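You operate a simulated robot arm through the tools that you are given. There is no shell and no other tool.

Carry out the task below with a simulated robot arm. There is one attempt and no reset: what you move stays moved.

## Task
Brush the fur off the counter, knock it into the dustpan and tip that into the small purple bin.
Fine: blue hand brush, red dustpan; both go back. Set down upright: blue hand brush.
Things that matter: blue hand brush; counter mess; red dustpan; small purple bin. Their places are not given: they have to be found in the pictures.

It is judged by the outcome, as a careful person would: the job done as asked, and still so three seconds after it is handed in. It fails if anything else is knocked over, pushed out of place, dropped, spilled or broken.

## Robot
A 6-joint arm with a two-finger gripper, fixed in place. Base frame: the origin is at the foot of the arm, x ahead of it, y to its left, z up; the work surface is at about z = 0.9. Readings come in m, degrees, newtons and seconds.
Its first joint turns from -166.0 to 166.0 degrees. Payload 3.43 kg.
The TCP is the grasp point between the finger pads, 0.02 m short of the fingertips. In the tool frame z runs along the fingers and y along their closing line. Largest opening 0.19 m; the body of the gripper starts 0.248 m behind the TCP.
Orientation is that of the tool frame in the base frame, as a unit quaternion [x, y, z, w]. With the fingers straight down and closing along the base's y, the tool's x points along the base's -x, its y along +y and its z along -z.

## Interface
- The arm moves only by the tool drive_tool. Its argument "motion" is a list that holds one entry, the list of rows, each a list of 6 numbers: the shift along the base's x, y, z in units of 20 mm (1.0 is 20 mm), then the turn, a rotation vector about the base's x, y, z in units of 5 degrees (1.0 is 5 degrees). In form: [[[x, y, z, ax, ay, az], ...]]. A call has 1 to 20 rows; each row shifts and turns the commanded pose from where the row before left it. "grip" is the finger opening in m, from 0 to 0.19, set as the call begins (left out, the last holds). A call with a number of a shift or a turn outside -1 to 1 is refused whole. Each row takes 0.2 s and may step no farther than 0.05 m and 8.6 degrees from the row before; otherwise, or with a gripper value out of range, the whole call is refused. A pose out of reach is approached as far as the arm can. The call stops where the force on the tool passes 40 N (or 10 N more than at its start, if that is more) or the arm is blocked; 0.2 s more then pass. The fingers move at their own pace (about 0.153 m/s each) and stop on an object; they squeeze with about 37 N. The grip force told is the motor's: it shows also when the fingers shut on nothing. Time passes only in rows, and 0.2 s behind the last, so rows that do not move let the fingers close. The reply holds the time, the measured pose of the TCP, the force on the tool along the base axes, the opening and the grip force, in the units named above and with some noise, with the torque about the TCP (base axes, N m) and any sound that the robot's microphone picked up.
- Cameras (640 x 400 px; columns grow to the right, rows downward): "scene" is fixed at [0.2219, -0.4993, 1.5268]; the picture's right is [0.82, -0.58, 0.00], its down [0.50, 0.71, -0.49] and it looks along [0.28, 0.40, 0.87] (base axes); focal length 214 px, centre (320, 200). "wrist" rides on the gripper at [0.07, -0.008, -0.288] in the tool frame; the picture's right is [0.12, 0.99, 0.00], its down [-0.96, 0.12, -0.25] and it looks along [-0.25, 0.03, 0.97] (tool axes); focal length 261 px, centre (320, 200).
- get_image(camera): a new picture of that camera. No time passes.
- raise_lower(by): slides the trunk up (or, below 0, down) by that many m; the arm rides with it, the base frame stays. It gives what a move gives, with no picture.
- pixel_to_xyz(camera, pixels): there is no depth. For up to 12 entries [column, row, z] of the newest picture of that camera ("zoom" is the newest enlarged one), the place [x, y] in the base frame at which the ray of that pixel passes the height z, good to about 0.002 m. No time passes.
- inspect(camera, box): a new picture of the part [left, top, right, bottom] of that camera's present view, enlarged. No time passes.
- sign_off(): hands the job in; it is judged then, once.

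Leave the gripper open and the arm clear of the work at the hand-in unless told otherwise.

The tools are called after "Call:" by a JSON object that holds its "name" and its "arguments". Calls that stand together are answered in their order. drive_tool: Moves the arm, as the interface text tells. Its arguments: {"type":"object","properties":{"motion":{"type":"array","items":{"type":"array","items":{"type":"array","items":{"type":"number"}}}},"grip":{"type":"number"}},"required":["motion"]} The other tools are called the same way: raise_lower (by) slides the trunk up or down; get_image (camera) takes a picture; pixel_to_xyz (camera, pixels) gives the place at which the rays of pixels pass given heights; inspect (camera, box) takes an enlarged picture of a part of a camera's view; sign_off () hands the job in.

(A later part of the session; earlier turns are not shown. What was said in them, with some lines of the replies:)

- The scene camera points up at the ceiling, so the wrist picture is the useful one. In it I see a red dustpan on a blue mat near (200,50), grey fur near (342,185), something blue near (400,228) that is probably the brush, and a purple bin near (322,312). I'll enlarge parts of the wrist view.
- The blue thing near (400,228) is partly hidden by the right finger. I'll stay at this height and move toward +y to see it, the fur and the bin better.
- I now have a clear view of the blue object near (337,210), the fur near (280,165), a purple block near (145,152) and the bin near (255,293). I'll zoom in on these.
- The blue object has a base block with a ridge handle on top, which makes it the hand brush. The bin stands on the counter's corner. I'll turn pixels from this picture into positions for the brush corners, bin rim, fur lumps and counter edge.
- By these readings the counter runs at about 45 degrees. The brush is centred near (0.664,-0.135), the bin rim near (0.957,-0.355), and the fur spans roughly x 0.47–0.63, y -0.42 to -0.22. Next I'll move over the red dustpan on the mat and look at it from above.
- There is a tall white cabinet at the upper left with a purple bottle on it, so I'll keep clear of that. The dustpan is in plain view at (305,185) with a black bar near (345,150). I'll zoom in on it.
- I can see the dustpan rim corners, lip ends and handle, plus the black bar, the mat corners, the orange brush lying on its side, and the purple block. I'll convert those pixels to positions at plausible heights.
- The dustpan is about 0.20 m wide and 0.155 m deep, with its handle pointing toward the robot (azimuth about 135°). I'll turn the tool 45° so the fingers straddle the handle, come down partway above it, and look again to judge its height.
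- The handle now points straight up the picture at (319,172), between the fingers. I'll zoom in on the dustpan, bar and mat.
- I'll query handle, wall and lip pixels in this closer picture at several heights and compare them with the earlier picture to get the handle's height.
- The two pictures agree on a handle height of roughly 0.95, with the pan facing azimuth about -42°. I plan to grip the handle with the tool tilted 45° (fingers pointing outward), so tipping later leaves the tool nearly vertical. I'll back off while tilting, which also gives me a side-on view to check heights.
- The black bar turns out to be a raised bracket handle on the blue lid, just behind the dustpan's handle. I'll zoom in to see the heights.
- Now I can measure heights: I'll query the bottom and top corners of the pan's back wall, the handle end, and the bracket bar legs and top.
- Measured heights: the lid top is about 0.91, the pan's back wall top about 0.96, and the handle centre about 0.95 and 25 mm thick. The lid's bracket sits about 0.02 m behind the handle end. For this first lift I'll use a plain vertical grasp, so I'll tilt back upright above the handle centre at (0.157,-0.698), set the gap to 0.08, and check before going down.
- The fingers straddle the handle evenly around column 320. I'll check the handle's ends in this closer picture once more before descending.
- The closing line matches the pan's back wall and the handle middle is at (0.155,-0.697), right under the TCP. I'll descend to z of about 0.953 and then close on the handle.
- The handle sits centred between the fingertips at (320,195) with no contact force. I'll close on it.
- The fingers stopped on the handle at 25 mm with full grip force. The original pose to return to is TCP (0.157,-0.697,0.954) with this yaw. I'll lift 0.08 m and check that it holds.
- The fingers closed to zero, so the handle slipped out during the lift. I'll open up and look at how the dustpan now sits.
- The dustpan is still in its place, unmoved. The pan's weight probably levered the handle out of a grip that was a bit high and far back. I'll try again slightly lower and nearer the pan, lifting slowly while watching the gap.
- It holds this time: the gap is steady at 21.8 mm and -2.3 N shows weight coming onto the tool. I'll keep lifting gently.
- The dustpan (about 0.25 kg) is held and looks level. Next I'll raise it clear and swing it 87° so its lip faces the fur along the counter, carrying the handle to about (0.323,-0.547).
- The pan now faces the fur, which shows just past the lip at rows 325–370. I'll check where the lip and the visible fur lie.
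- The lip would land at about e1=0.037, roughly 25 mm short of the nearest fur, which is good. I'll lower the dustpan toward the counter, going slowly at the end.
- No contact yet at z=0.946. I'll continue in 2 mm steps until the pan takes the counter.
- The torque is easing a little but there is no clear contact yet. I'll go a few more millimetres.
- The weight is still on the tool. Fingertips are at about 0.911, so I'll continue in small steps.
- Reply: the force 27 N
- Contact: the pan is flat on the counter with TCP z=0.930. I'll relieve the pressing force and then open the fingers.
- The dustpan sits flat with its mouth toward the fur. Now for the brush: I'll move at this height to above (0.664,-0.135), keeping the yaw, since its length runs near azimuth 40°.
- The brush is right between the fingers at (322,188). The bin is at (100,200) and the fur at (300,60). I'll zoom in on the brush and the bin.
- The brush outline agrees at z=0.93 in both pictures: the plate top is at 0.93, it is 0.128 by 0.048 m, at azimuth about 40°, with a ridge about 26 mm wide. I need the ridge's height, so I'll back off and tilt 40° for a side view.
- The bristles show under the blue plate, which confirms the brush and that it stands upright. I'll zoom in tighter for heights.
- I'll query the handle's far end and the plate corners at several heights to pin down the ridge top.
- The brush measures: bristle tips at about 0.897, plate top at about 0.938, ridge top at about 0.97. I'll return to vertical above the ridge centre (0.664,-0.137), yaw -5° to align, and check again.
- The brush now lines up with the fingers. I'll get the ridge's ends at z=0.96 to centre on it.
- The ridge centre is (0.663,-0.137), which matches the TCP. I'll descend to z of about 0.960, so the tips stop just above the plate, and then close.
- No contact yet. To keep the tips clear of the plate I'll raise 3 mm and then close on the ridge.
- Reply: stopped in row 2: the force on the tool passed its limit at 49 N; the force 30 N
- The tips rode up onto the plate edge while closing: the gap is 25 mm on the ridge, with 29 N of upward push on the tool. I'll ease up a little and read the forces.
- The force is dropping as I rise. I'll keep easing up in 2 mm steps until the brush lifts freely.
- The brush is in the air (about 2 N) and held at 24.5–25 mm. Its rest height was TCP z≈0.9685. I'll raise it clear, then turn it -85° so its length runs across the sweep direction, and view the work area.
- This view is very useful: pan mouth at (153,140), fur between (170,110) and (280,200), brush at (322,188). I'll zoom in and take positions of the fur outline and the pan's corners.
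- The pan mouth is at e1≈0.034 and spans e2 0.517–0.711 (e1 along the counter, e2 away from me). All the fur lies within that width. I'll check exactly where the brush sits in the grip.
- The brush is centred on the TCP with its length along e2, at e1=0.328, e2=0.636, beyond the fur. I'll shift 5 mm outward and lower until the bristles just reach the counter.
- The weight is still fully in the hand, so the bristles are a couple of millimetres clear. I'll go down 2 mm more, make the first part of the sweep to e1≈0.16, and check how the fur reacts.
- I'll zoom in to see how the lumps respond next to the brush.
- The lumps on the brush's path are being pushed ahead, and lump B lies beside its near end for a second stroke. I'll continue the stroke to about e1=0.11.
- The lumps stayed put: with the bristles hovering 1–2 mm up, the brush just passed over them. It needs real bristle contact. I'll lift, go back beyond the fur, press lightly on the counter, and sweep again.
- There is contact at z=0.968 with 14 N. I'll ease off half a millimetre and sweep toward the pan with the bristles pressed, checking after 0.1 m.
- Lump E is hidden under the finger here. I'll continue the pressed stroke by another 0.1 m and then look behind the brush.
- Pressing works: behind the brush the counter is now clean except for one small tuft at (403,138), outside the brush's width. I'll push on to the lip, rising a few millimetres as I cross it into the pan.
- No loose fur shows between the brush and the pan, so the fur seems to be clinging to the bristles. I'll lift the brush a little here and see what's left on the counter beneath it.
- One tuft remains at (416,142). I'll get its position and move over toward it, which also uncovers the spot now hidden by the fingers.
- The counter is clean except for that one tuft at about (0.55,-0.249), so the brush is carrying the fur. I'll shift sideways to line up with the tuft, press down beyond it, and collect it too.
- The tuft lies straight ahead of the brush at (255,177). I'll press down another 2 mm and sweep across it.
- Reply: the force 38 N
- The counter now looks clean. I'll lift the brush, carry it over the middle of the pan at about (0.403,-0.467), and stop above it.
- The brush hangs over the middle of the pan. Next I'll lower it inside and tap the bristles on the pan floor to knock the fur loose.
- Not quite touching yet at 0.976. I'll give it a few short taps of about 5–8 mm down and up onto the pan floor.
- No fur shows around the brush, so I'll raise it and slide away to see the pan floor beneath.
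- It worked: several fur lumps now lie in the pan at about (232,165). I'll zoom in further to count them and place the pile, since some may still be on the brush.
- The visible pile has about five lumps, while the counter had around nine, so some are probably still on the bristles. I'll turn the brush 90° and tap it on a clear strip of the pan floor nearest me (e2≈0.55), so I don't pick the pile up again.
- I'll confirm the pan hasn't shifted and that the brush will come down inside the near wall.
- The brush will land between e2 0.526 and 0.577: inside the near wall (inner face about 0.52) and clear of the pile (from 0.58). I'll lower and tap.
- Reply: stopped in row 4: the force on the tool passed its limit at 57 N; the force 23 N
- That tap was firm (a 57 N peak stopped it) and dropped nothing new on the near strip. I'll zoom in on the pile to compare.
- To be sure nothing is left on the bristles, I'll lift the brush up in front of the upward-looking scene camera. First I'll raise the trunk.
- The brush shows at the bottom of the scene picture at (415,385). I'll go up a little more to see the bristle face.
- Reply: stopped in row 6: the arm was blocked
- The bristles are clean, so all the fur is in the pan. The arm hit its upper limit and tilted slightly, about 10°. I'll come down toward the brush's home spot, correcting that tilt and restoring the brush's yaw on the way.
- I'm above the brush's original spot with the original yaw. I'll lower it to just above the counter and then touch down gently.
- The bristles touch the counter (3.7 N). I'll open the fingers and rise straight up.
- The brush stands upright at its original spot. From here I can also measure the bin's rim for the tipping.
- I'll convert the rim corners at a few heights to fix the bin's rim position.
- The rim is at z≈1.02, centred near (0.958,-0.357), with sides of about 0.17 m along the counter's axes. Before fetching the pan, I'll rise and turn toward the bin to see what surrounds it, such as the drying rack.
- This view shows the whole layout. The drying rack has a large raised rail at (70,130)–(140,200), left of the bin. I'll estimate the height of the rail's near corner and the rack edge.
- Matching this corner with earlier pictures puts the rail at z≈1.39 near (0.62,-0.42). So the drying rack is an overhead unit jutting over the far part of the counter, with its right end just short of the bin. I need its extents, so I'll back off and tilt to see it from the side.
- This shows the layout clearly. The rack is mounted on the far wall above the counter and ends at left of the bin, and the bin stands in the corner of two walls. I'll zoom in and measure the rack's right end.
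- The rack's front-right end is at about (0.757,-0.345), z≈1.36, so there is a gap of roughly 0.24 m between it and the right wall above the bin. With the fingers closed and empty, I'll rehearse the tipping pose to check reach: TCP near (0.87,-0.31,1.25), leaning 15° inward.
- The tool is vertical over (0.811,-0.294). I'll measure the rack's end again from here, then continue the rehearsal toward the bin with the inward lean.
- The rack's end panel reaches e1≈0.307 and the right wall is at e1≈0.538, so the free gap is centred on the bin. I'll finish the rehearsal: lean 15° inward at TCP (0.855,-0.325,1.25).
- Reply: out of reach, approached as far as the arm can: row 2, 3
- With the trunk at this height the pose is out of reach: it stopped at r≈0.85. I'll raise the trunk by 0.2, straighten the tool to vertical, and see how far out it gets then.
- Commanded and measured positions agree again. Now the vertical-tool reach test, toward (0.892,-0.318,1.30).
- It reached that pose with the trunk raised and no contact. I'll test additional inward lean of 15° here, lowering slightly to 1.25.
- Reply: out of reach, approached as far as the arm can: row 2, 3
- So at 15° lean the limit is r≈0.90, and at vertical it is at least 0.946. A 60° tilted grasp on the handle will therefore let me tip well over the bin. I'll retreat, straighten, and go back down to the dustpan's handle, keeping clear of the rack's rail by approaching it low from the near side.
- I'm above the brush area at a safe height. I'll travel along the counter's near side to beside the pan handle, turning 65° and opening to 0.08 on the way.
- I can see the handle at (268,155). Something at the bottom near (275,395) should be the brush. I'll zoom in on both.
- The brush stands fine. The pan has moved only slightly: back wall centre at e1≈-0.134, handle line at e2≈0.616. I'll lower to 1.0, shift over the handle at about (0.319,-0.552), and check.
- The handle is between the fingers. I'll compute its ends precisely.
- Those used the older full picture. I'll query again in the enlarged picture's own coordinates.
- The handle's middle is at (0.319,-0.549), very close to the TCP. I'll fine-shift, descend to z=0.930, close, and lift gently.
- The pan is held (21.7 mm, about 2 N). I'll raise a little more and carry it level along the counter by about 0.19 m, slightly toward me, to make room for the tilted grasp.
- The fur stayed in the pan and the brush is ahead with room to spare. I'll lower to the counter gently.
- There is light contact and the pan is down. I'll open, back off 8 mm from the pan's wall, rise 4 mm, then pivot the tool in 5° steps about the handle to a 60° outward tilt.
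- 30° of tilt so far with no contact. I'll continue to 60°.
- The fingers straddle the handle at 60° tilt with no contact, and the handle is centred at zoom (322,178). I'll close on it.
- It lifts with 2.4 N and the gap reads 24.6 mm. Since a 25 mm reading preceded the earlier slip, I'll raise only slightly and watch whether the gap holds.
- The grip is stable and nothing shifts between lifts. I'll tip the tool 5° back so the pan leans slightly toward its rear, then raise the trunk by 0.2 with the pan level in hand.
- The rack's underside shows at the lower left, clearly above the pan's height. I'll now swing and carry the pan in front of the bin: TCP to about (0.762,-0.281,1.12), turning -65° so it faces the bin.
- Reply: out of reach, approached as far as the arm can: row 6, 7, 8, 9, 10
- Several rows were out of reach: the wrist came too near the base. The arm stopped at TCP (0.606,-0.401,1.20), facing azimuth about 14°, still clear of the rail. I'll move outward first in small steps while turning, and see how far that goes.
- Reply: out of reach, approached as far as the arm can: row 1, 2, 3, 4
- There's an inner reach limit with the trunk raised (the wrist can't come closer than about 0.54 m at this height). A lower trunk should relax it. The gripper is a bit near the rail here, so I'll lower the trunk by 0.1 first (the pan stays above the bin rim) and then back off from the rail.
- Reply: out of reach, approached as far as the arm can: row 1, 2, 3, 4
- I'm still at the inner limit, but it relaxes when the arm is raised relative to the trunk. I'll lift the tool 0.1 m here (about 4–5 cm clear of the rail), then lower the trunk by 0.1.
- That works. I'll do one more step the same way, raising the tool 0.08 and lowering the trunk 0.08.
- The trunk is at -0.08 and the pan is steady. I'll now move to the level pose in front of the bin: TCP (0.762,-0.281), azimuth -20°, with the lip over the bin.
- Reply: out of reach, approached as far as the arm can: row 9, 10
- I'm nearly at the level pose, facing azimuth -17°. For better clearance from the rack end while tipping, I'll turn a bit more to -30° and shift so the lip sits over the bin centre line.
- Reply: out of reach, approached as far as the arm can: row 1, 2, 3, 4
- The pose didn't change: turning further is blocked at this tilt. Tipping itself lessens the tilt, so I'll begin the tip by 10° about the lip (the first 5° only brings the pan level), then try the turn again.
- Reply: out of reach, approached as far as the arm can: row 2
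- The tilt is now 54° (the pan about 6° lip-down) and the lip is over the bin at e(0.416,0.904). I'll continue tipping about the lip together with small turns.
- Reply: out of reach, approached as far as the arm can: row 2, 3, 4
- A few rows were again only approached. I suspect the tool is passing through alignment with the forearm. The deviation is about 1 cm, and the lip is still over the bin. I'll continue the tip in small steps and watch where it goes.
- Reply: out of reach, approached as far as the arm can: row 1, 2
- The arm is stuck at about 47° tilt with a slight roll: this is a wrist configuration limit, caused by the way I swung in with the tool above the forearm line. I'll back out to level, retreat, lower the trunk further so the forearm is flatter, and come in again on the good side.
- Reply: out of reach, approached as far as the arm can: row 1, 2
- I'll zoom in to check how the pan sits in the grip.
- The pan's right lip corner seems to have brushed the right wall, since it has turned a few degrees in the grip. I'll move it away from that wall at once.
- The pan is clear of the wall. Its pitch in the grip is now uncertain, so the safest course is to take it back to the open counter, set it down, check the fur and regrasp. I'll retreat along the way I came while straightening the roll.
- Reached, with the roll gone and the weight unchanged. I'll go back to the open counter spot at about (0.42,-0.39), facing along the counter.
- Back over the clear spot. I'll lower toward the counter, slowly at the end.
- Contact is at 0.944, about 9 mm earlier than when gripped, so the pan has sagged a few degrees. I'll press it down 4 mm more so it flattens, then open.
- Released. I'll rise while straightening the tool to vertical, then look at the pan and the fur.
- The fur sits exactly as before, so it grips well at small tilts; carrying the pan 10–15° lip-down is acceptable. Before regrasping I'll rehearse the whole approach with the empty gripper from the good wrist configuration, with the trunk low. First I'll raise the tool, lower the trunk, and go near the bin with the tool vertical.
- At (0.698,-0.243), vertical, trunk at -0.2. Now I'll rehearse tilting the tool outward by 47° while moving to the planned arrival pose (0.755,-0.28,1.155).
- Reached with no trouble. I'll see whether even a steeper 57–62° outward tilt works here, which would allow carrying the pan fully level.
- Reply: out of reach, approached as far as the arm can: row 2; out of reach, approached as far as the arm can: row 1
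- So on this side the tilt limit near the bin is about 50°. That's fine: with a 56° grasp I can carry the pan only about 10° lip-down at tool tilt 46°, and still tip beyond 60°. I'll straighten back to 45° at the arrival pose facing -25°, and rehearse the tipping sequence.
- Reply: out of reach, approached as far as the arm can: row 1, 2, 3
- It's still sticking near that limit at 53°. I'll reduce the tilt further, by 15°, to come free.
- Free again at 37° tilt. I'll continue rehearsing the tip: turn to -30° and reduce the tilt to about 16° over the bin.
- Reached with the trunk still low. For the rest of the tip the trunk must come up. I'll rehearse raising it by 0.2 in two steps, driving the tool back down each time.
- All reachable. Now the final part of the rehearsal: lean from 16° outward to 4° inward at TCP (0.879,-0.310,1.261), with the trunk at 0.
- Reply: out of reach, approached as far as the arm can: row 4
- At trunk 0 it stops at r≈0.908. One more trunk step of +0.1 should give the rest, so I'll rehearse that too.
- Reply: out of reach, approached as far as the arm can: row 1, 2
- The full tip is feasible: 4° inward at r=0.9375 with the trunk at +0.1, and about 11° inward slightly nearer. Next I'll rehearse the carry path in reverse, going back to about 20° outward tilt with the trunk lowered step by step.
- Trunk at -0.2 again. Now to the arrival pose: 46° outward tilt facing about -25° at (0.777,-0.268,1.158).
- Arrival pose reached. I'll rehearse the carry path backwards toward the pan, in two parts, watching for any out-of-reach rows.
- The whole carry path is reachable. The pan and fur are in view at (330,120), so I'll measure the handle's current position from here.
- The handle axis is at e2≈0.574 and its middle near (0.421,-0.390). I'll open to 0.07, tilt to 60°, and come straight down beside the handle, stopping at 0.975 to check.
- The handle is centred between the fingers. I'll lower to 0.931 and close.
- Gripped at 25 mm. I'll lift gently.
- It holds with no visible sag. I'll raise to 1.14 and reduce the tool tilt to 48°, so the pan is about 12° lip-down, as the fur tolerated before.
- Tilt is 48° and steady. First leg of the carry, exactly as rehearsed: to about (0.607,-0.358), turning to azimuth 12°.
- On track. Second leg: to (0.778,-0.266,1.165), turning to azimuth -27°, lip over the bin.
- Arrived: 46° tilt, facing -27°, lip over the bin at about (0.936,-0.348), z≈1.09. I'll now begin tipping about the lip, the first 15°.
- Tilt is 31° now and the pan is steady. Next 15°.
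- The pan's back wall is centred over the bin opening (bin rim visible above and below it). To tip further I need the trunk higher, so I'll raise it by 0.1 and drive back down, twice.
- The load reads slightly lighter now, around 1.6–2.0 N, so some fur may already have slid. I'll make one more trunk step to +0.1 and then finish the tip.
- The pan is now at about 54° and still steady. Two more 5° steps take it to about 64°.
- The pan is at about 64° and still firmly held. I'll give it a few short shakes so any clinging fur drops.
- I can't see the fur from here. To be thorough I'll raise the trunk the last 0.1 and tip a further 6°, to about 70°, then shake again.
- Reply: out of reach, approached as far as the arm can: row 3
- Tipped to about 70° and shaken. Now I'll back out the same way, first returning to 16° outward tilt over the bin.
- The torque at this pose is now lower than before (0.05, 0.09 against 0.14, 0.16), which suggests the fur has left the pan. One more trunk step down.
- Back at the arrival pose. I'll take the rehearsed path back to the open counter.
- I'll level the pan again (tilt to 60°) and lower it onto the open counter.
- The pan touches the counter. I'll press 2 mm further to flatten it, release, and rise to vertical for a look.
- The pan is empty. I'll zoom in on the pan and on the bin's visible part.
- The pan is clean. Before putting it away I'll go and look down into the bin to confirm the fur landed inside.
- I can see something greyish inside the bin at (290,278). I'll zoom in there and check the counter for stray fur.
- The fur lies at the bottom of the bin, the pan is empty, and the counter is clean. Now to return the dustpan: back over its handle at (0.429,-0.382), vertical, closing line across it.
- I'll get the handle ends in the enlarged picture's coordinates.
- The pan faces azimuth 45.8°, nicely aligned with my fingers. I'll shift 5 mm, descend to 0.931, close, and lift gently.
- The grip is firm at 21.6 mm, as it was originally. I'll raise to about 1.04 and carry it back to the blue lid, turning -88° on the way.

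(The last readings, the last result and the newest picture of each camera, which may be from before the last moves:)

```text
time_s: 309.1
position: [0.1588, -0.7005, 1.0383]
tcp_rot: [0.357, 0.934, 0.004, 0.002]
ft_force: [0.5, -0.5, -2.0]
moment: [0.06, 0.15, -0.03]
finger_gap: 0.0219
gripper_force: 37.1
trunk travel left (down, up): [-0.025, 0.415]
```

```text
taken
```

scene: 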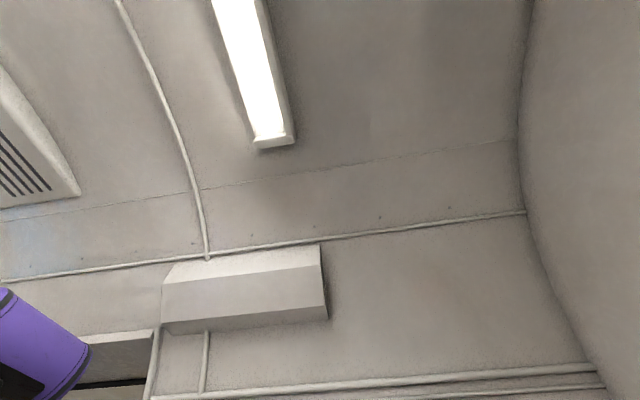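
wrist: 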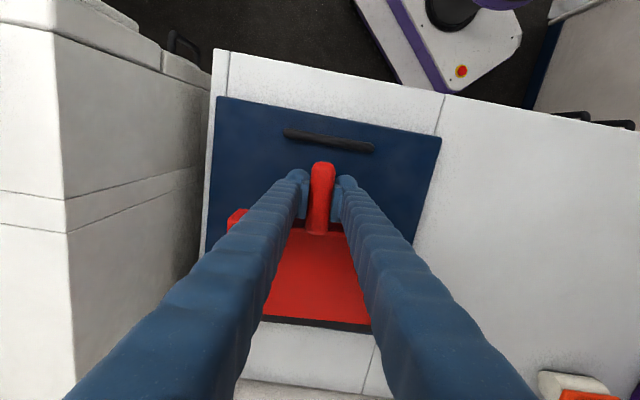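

Over the lid at the original spot and yaw (closing line 48°). I'll lower, gently at the end.

Call:
{"name": "drive_tool", "arguments": {"motion": [[[0, 0.05, -0.7, 0, 0, 0], [0, 0, -1, 0, 0, 0], [0, 0, -1, 0, 0, 0], [0, 0, -0.8, 0, 0, 0], [0, 0, -0.5, 0, 0, 0], [0, 0, 0, 0, 0, 0]]]}}

Call:
{"name": "drive_tool", "arguments": {"motion": [[[0, 0, -0.2, 0, 0, 0], [0, 0, -0.1, 0, 0, 0], [0, 0, 0, 0, 0, 0]]]}}

Call:
{"name": "drive_tool", "arguments": {"motion": [[[0, 0, -0.1, 0, 0, 0], [0, 0, 0, 0, 0, 0]]]}}

```text
time_s: 310.5
position: [0.1598, -0.6997, 0.9575]
tcp_rot: [0.355, 0.935, 0.003, 0.002]
ft_force: [-0.4, -0.2, -1.4]
moment: [0.18, 0.18, 0.05]
finger_gap: 0.0217
gripper_force: 37.2
trunk travel left (down, up): [-0.025, 0.415]
```

```text
time_s: 311.3
position: [0.1588, -0.6983, 0.9513]
tcp_rot: [0.355, 0.935, 0.002, 0.002]
ft_force: [-0.2, 0.8, -2.1]
moment: [0.14, 0.13, 0.01]
finger_gap: 0.0214
gripper_force: 37.0
trunk travel left (down, up): [-0.025, 0.415]
```

```text
time_s: 311.9
position: [0.1587, -0.7003, 0.9494]
tcp_rot: [0.355, 0.935, 0.003, 0.002]
ft_force: [-0.1, 0.1, -2.6]
moment: [0.12, 0.18, 0.01]
finger_gap: 0.0216
gripper_force: 37.0
trunk travel left (down, up): [-0.025, 0.415]
```

Call:
{"name": "drive_tool", "arguments": {"motion": [[[0, 0, -0.1, 0, 0, 0], [0, 0, 0, 0, 0, 0]]]}}

Call:
{"name": "drive_tool", "arguments": {"motion": [[[0, 0, -0.1, 0, 0, 0], [0, 0, 0, 0, 0, 0]]]}}

```text
time_s: 312.5
position: [0.1589, -0.6995, 0.9482]
tcp_rot: [0.354, 0.935, 0.002, 0.002]
ft_force: [0.5, -0.5, 1.4]
moment: [-0.47, -0.1, 0.06]
finger_gap: 0.0217
gripper_force: 37.1
trunk travel left (down, up): [-0.025, 0.415]
```

```text
time_s: 313.1
position: [0.1598, -0.7004, 0.9474]
tcp_rot: [0.355, 0.935, 0.001, 0.003]
ft_force: [0.3, 1.2, 15.2]
moment: [-0.37, -0.24, 0.09]
finger_gap: 0.0216
gripper_force: 37.1
trunk travel left (down, up): [-0.025, 0.415]
```

The pan is down on the lid (15 N). I'll ease the pressure, open, and rise straight up.

Call:
{"name": "drive_tool", "arguments": {"motion": [[[0, 0, 0.07, 0, 0, 0], [0, 0, 0, 0, 0, 0]]]}}

Call:
{"name": "drive_tool", "arguments": {"motion": [[[0, 0, 0, 0, 0, 0], [0, 0, 0, 0, 0, 0], [0, 0, 0, 0, 0, 0]]], "grip": 0.08}}

Call:
{"name": "drive_tool", "arguments": {"motion": [[[0, 0, 0.5, 0, 0, 0], [0, 0, 1, 0, 0, 0], [0, 0, 1, 0, 0, 0], [0, 0, 1, 0, 0, 0], [0, 0, 1, 0, 0, 0], [0, 0, 1, 0, 0, 0], [0, 0, 1, 0, 0, 0], [0, 0, 1, 0, 0, 0], [0, 0, 1, 0, 0, 0], [0, 0, 1, 0, 0, 0], [0, 0, 1, 0, 0, 0], [0, 0, 1, 0, 0, 0], [0, 0, 1, 0, 0, 0], [0, 0, 1, 0, 0, 0]]]}}

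Call:
{"name": "get_image", "arguments": {"camera": "wrist"}}

```text
time_s: 313.7
position: [0.1595, -0.6986, 0.9476]
tcp_rot: [0.355, 0.935, 0.003, 0.002]
ft_force: [0.5, -1.9, 5.5]
moment: [-0.56, -0.36, 0.06]
finger_gap: 0.0215
gripper_force: 36.8
trunk travel left (down, up): [-0.025, 0.415]
```

```text
time_s: 314.5
position: [0.1577, -0.6991, 0.9479]
tcp_rot: [0.356, 0.935, 0.003, 0.002]
ft_force: [0.1, 0.3, 0.0]
moment: [0.0, 0.01, 0.03]
finger_gap: 0.0798
gripper_force: 0.1
trunk travel left (down, up): [-0.025, 0.415]
```

```text
time_s: 317.5
position: [0.1587, -0.6992, 1.217]
tcp_rot: [0.355, 0.935, 0.002, 0.001]
ft_force: [0.5, 0.6, -0.1]
moment: [-0.01, -0.01, 0.0]
finger_gap: 0.0801
gripper_force: 0.0
trunk travel left (down, up): [-0.025, 0.415]
```

```text
taken
```

wrist: 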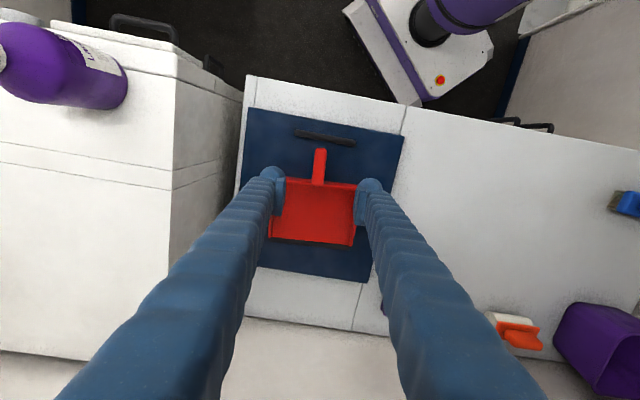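

The dustpan is back on the lid. I'll zoom in and compare its corners with the original measurements.

Call:
{"name": "inspect", "arguments": {"camera": "wrist", "box": [240, 110, 400, 270]}}

Call:
{"name": "pixel_to_xyz", "arguments": {"camera": "wrist", "pixels": [[320, 149, 0.95], [318, 186, 0.95], [285, 180, 0.95], [357, 186, 0.95], [269, 238, 0.91], [350, 245, 0.91]]}}

```text
2.50 times, centred on (320, 190) of wrist
```

zoom: 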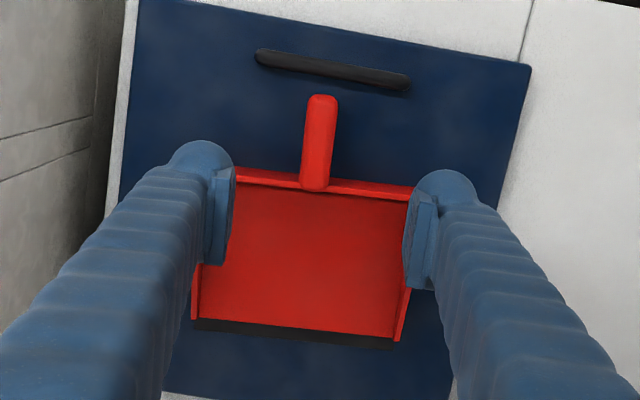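

```text
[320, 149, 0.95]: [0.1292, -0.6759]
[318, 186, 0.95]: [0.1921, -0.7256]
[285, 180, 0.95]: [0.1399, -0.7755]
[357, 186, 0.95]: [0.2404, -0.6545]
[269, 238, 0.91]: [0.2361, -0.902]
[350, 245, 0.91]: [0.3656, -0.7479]
```

The dustpan is back within about 2 mm of where it was. Now I'll restore the trunk height, open the gripper fully, and return to the starting pose, clear of everything, for a last check.

Call:
{"name": "raise_lower", "arguments": {"by": 0.2}}

Call:
{"name": "drive_tool", "arguments": {"motion": [[[0.98, 0.9125, 0, 0, 0, 0.52], [0.98, 0.9125, 0, 0, 0, 0.52], [0.98, 0.9125, 0, 0, 0, 0.52], [0.98, 0.9125, 0, 0, 0, 0.52], [0.98, 0.9125, 0, 0, 0, 0.52], [0.98, 0.9125, 0, 0, 0, 0.52], [0.98, 0.9125, 0, 0, 0, 0.52], [0.98, 0.9125, 0, 0, 0, 0.52], [0.98, 0.9125, 0, 0, 0, 0.52], [0.98, 0.9125, 0, 0, 0, 0.52], [0.98, 0.9125, 0, 0, 0, 0.52], [0.98, 0.9125, 0, 0, 0, 0.52], [0.98, 0.9125, 0, 0, 0, 0.52], [0.98, 0.9125, 0, 0, 0, 0.52], [0.98, 0.9125, 0, 0, 0, 0.52], [0.98, 0.9125, 0, 0, 0, 0.52]]], "grip": 0.19}}

Call:
{"name": "get_image", "arguments": {"camera": "wrist"}}

```text
time_s: 319.6
position: [0.1595, -0.6986, 1.4166]
tcp_rot: [0.355, 0.935, 0.002, 0.002]
ft_force: [-0.7, 0.3, 0.5]
moment: [0.01, 0.01, -0.01]
finger_gap: 0.08
gripper_force: 0.1
trunk travel left (down, up): [-0.225, 0.215]
```

```text
time_s: 323.1
position: [0.4736, -0.4085, 1.4161]
tcp_rot: [0.001, 1.0, 0.004, 0.001]
ft_force: [-0.3, 0.7, -1.2]
moment: [-0.01, 0.03, 0.0]
finger_gap: 0.1903
gripper_force: 0.1
trunk travel left (down, up): [-0.225, 0.215]
```

```text
taken
```

wrist: 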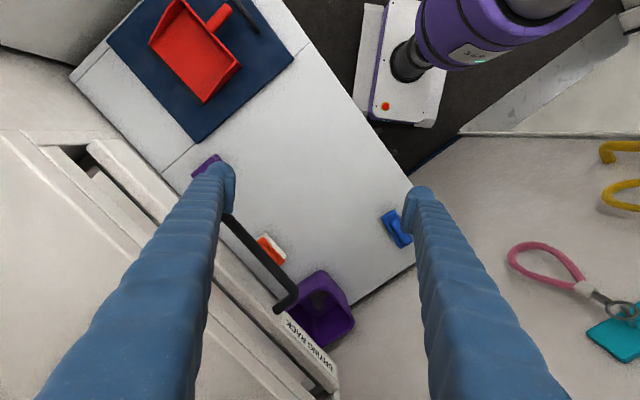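

This matches the starting picture, but without the fur. I'll do a last zoom on the counter, the brush and the bin.

Call:
{"name": "inspect", "arguments": {"camera": "wrist", "box": [230, 120, 450, 360]}}

Call:
{"name": "inspect", "arguments": {"camera": "wrist", "box": [260, 250, 400, 370]}}

```text
1.67 times, centred on (340, 240) of wrist
```

zoom: 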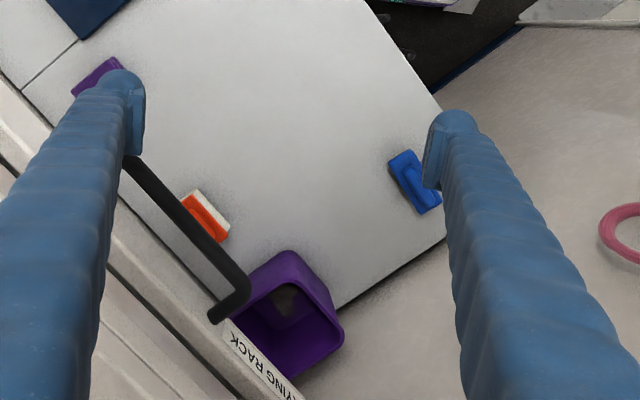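

```text
3.33 times, centred on (330, 310) of wrist
```

zoom: 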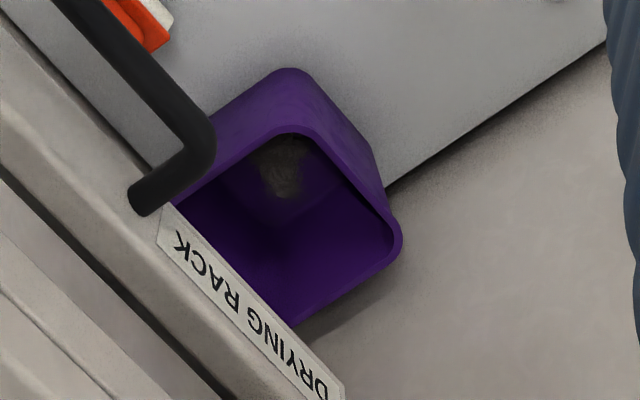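

The counter is clean and the fur is in the purple bin. The blue brush stands upright at its place and the red dustpan is back on its lid. Nothing else has moved, the gripper is open and the arm is clear, so I'm handing the job in.

Call:
{"name": "sign_off", "arguments": {}}

```text
The job is handed in.
```

The fur is off the counter and in the small purple bin. I checked in the last pictures, then handed the job in.

- **Counter:** clean, with no tufts left. The bristles showed no fur after I knocked the brush out.
- **Dustpan:** empty and back on the blue lid, within a few millimetres of where it was.
- **Brush:** upright at its original spot.
- **Everything else:** unmoved in the pictures. The gripper is open and the arm is at its starting pose.

Two things went wrong on the way. The handle slipped out of the first grip on the dustpan, and nothing moved. On the first approach to the bin, the pan seems to have brushed the right-hand wall. I set it down on the counter, found the fur still in place, and tipped it on the second try.
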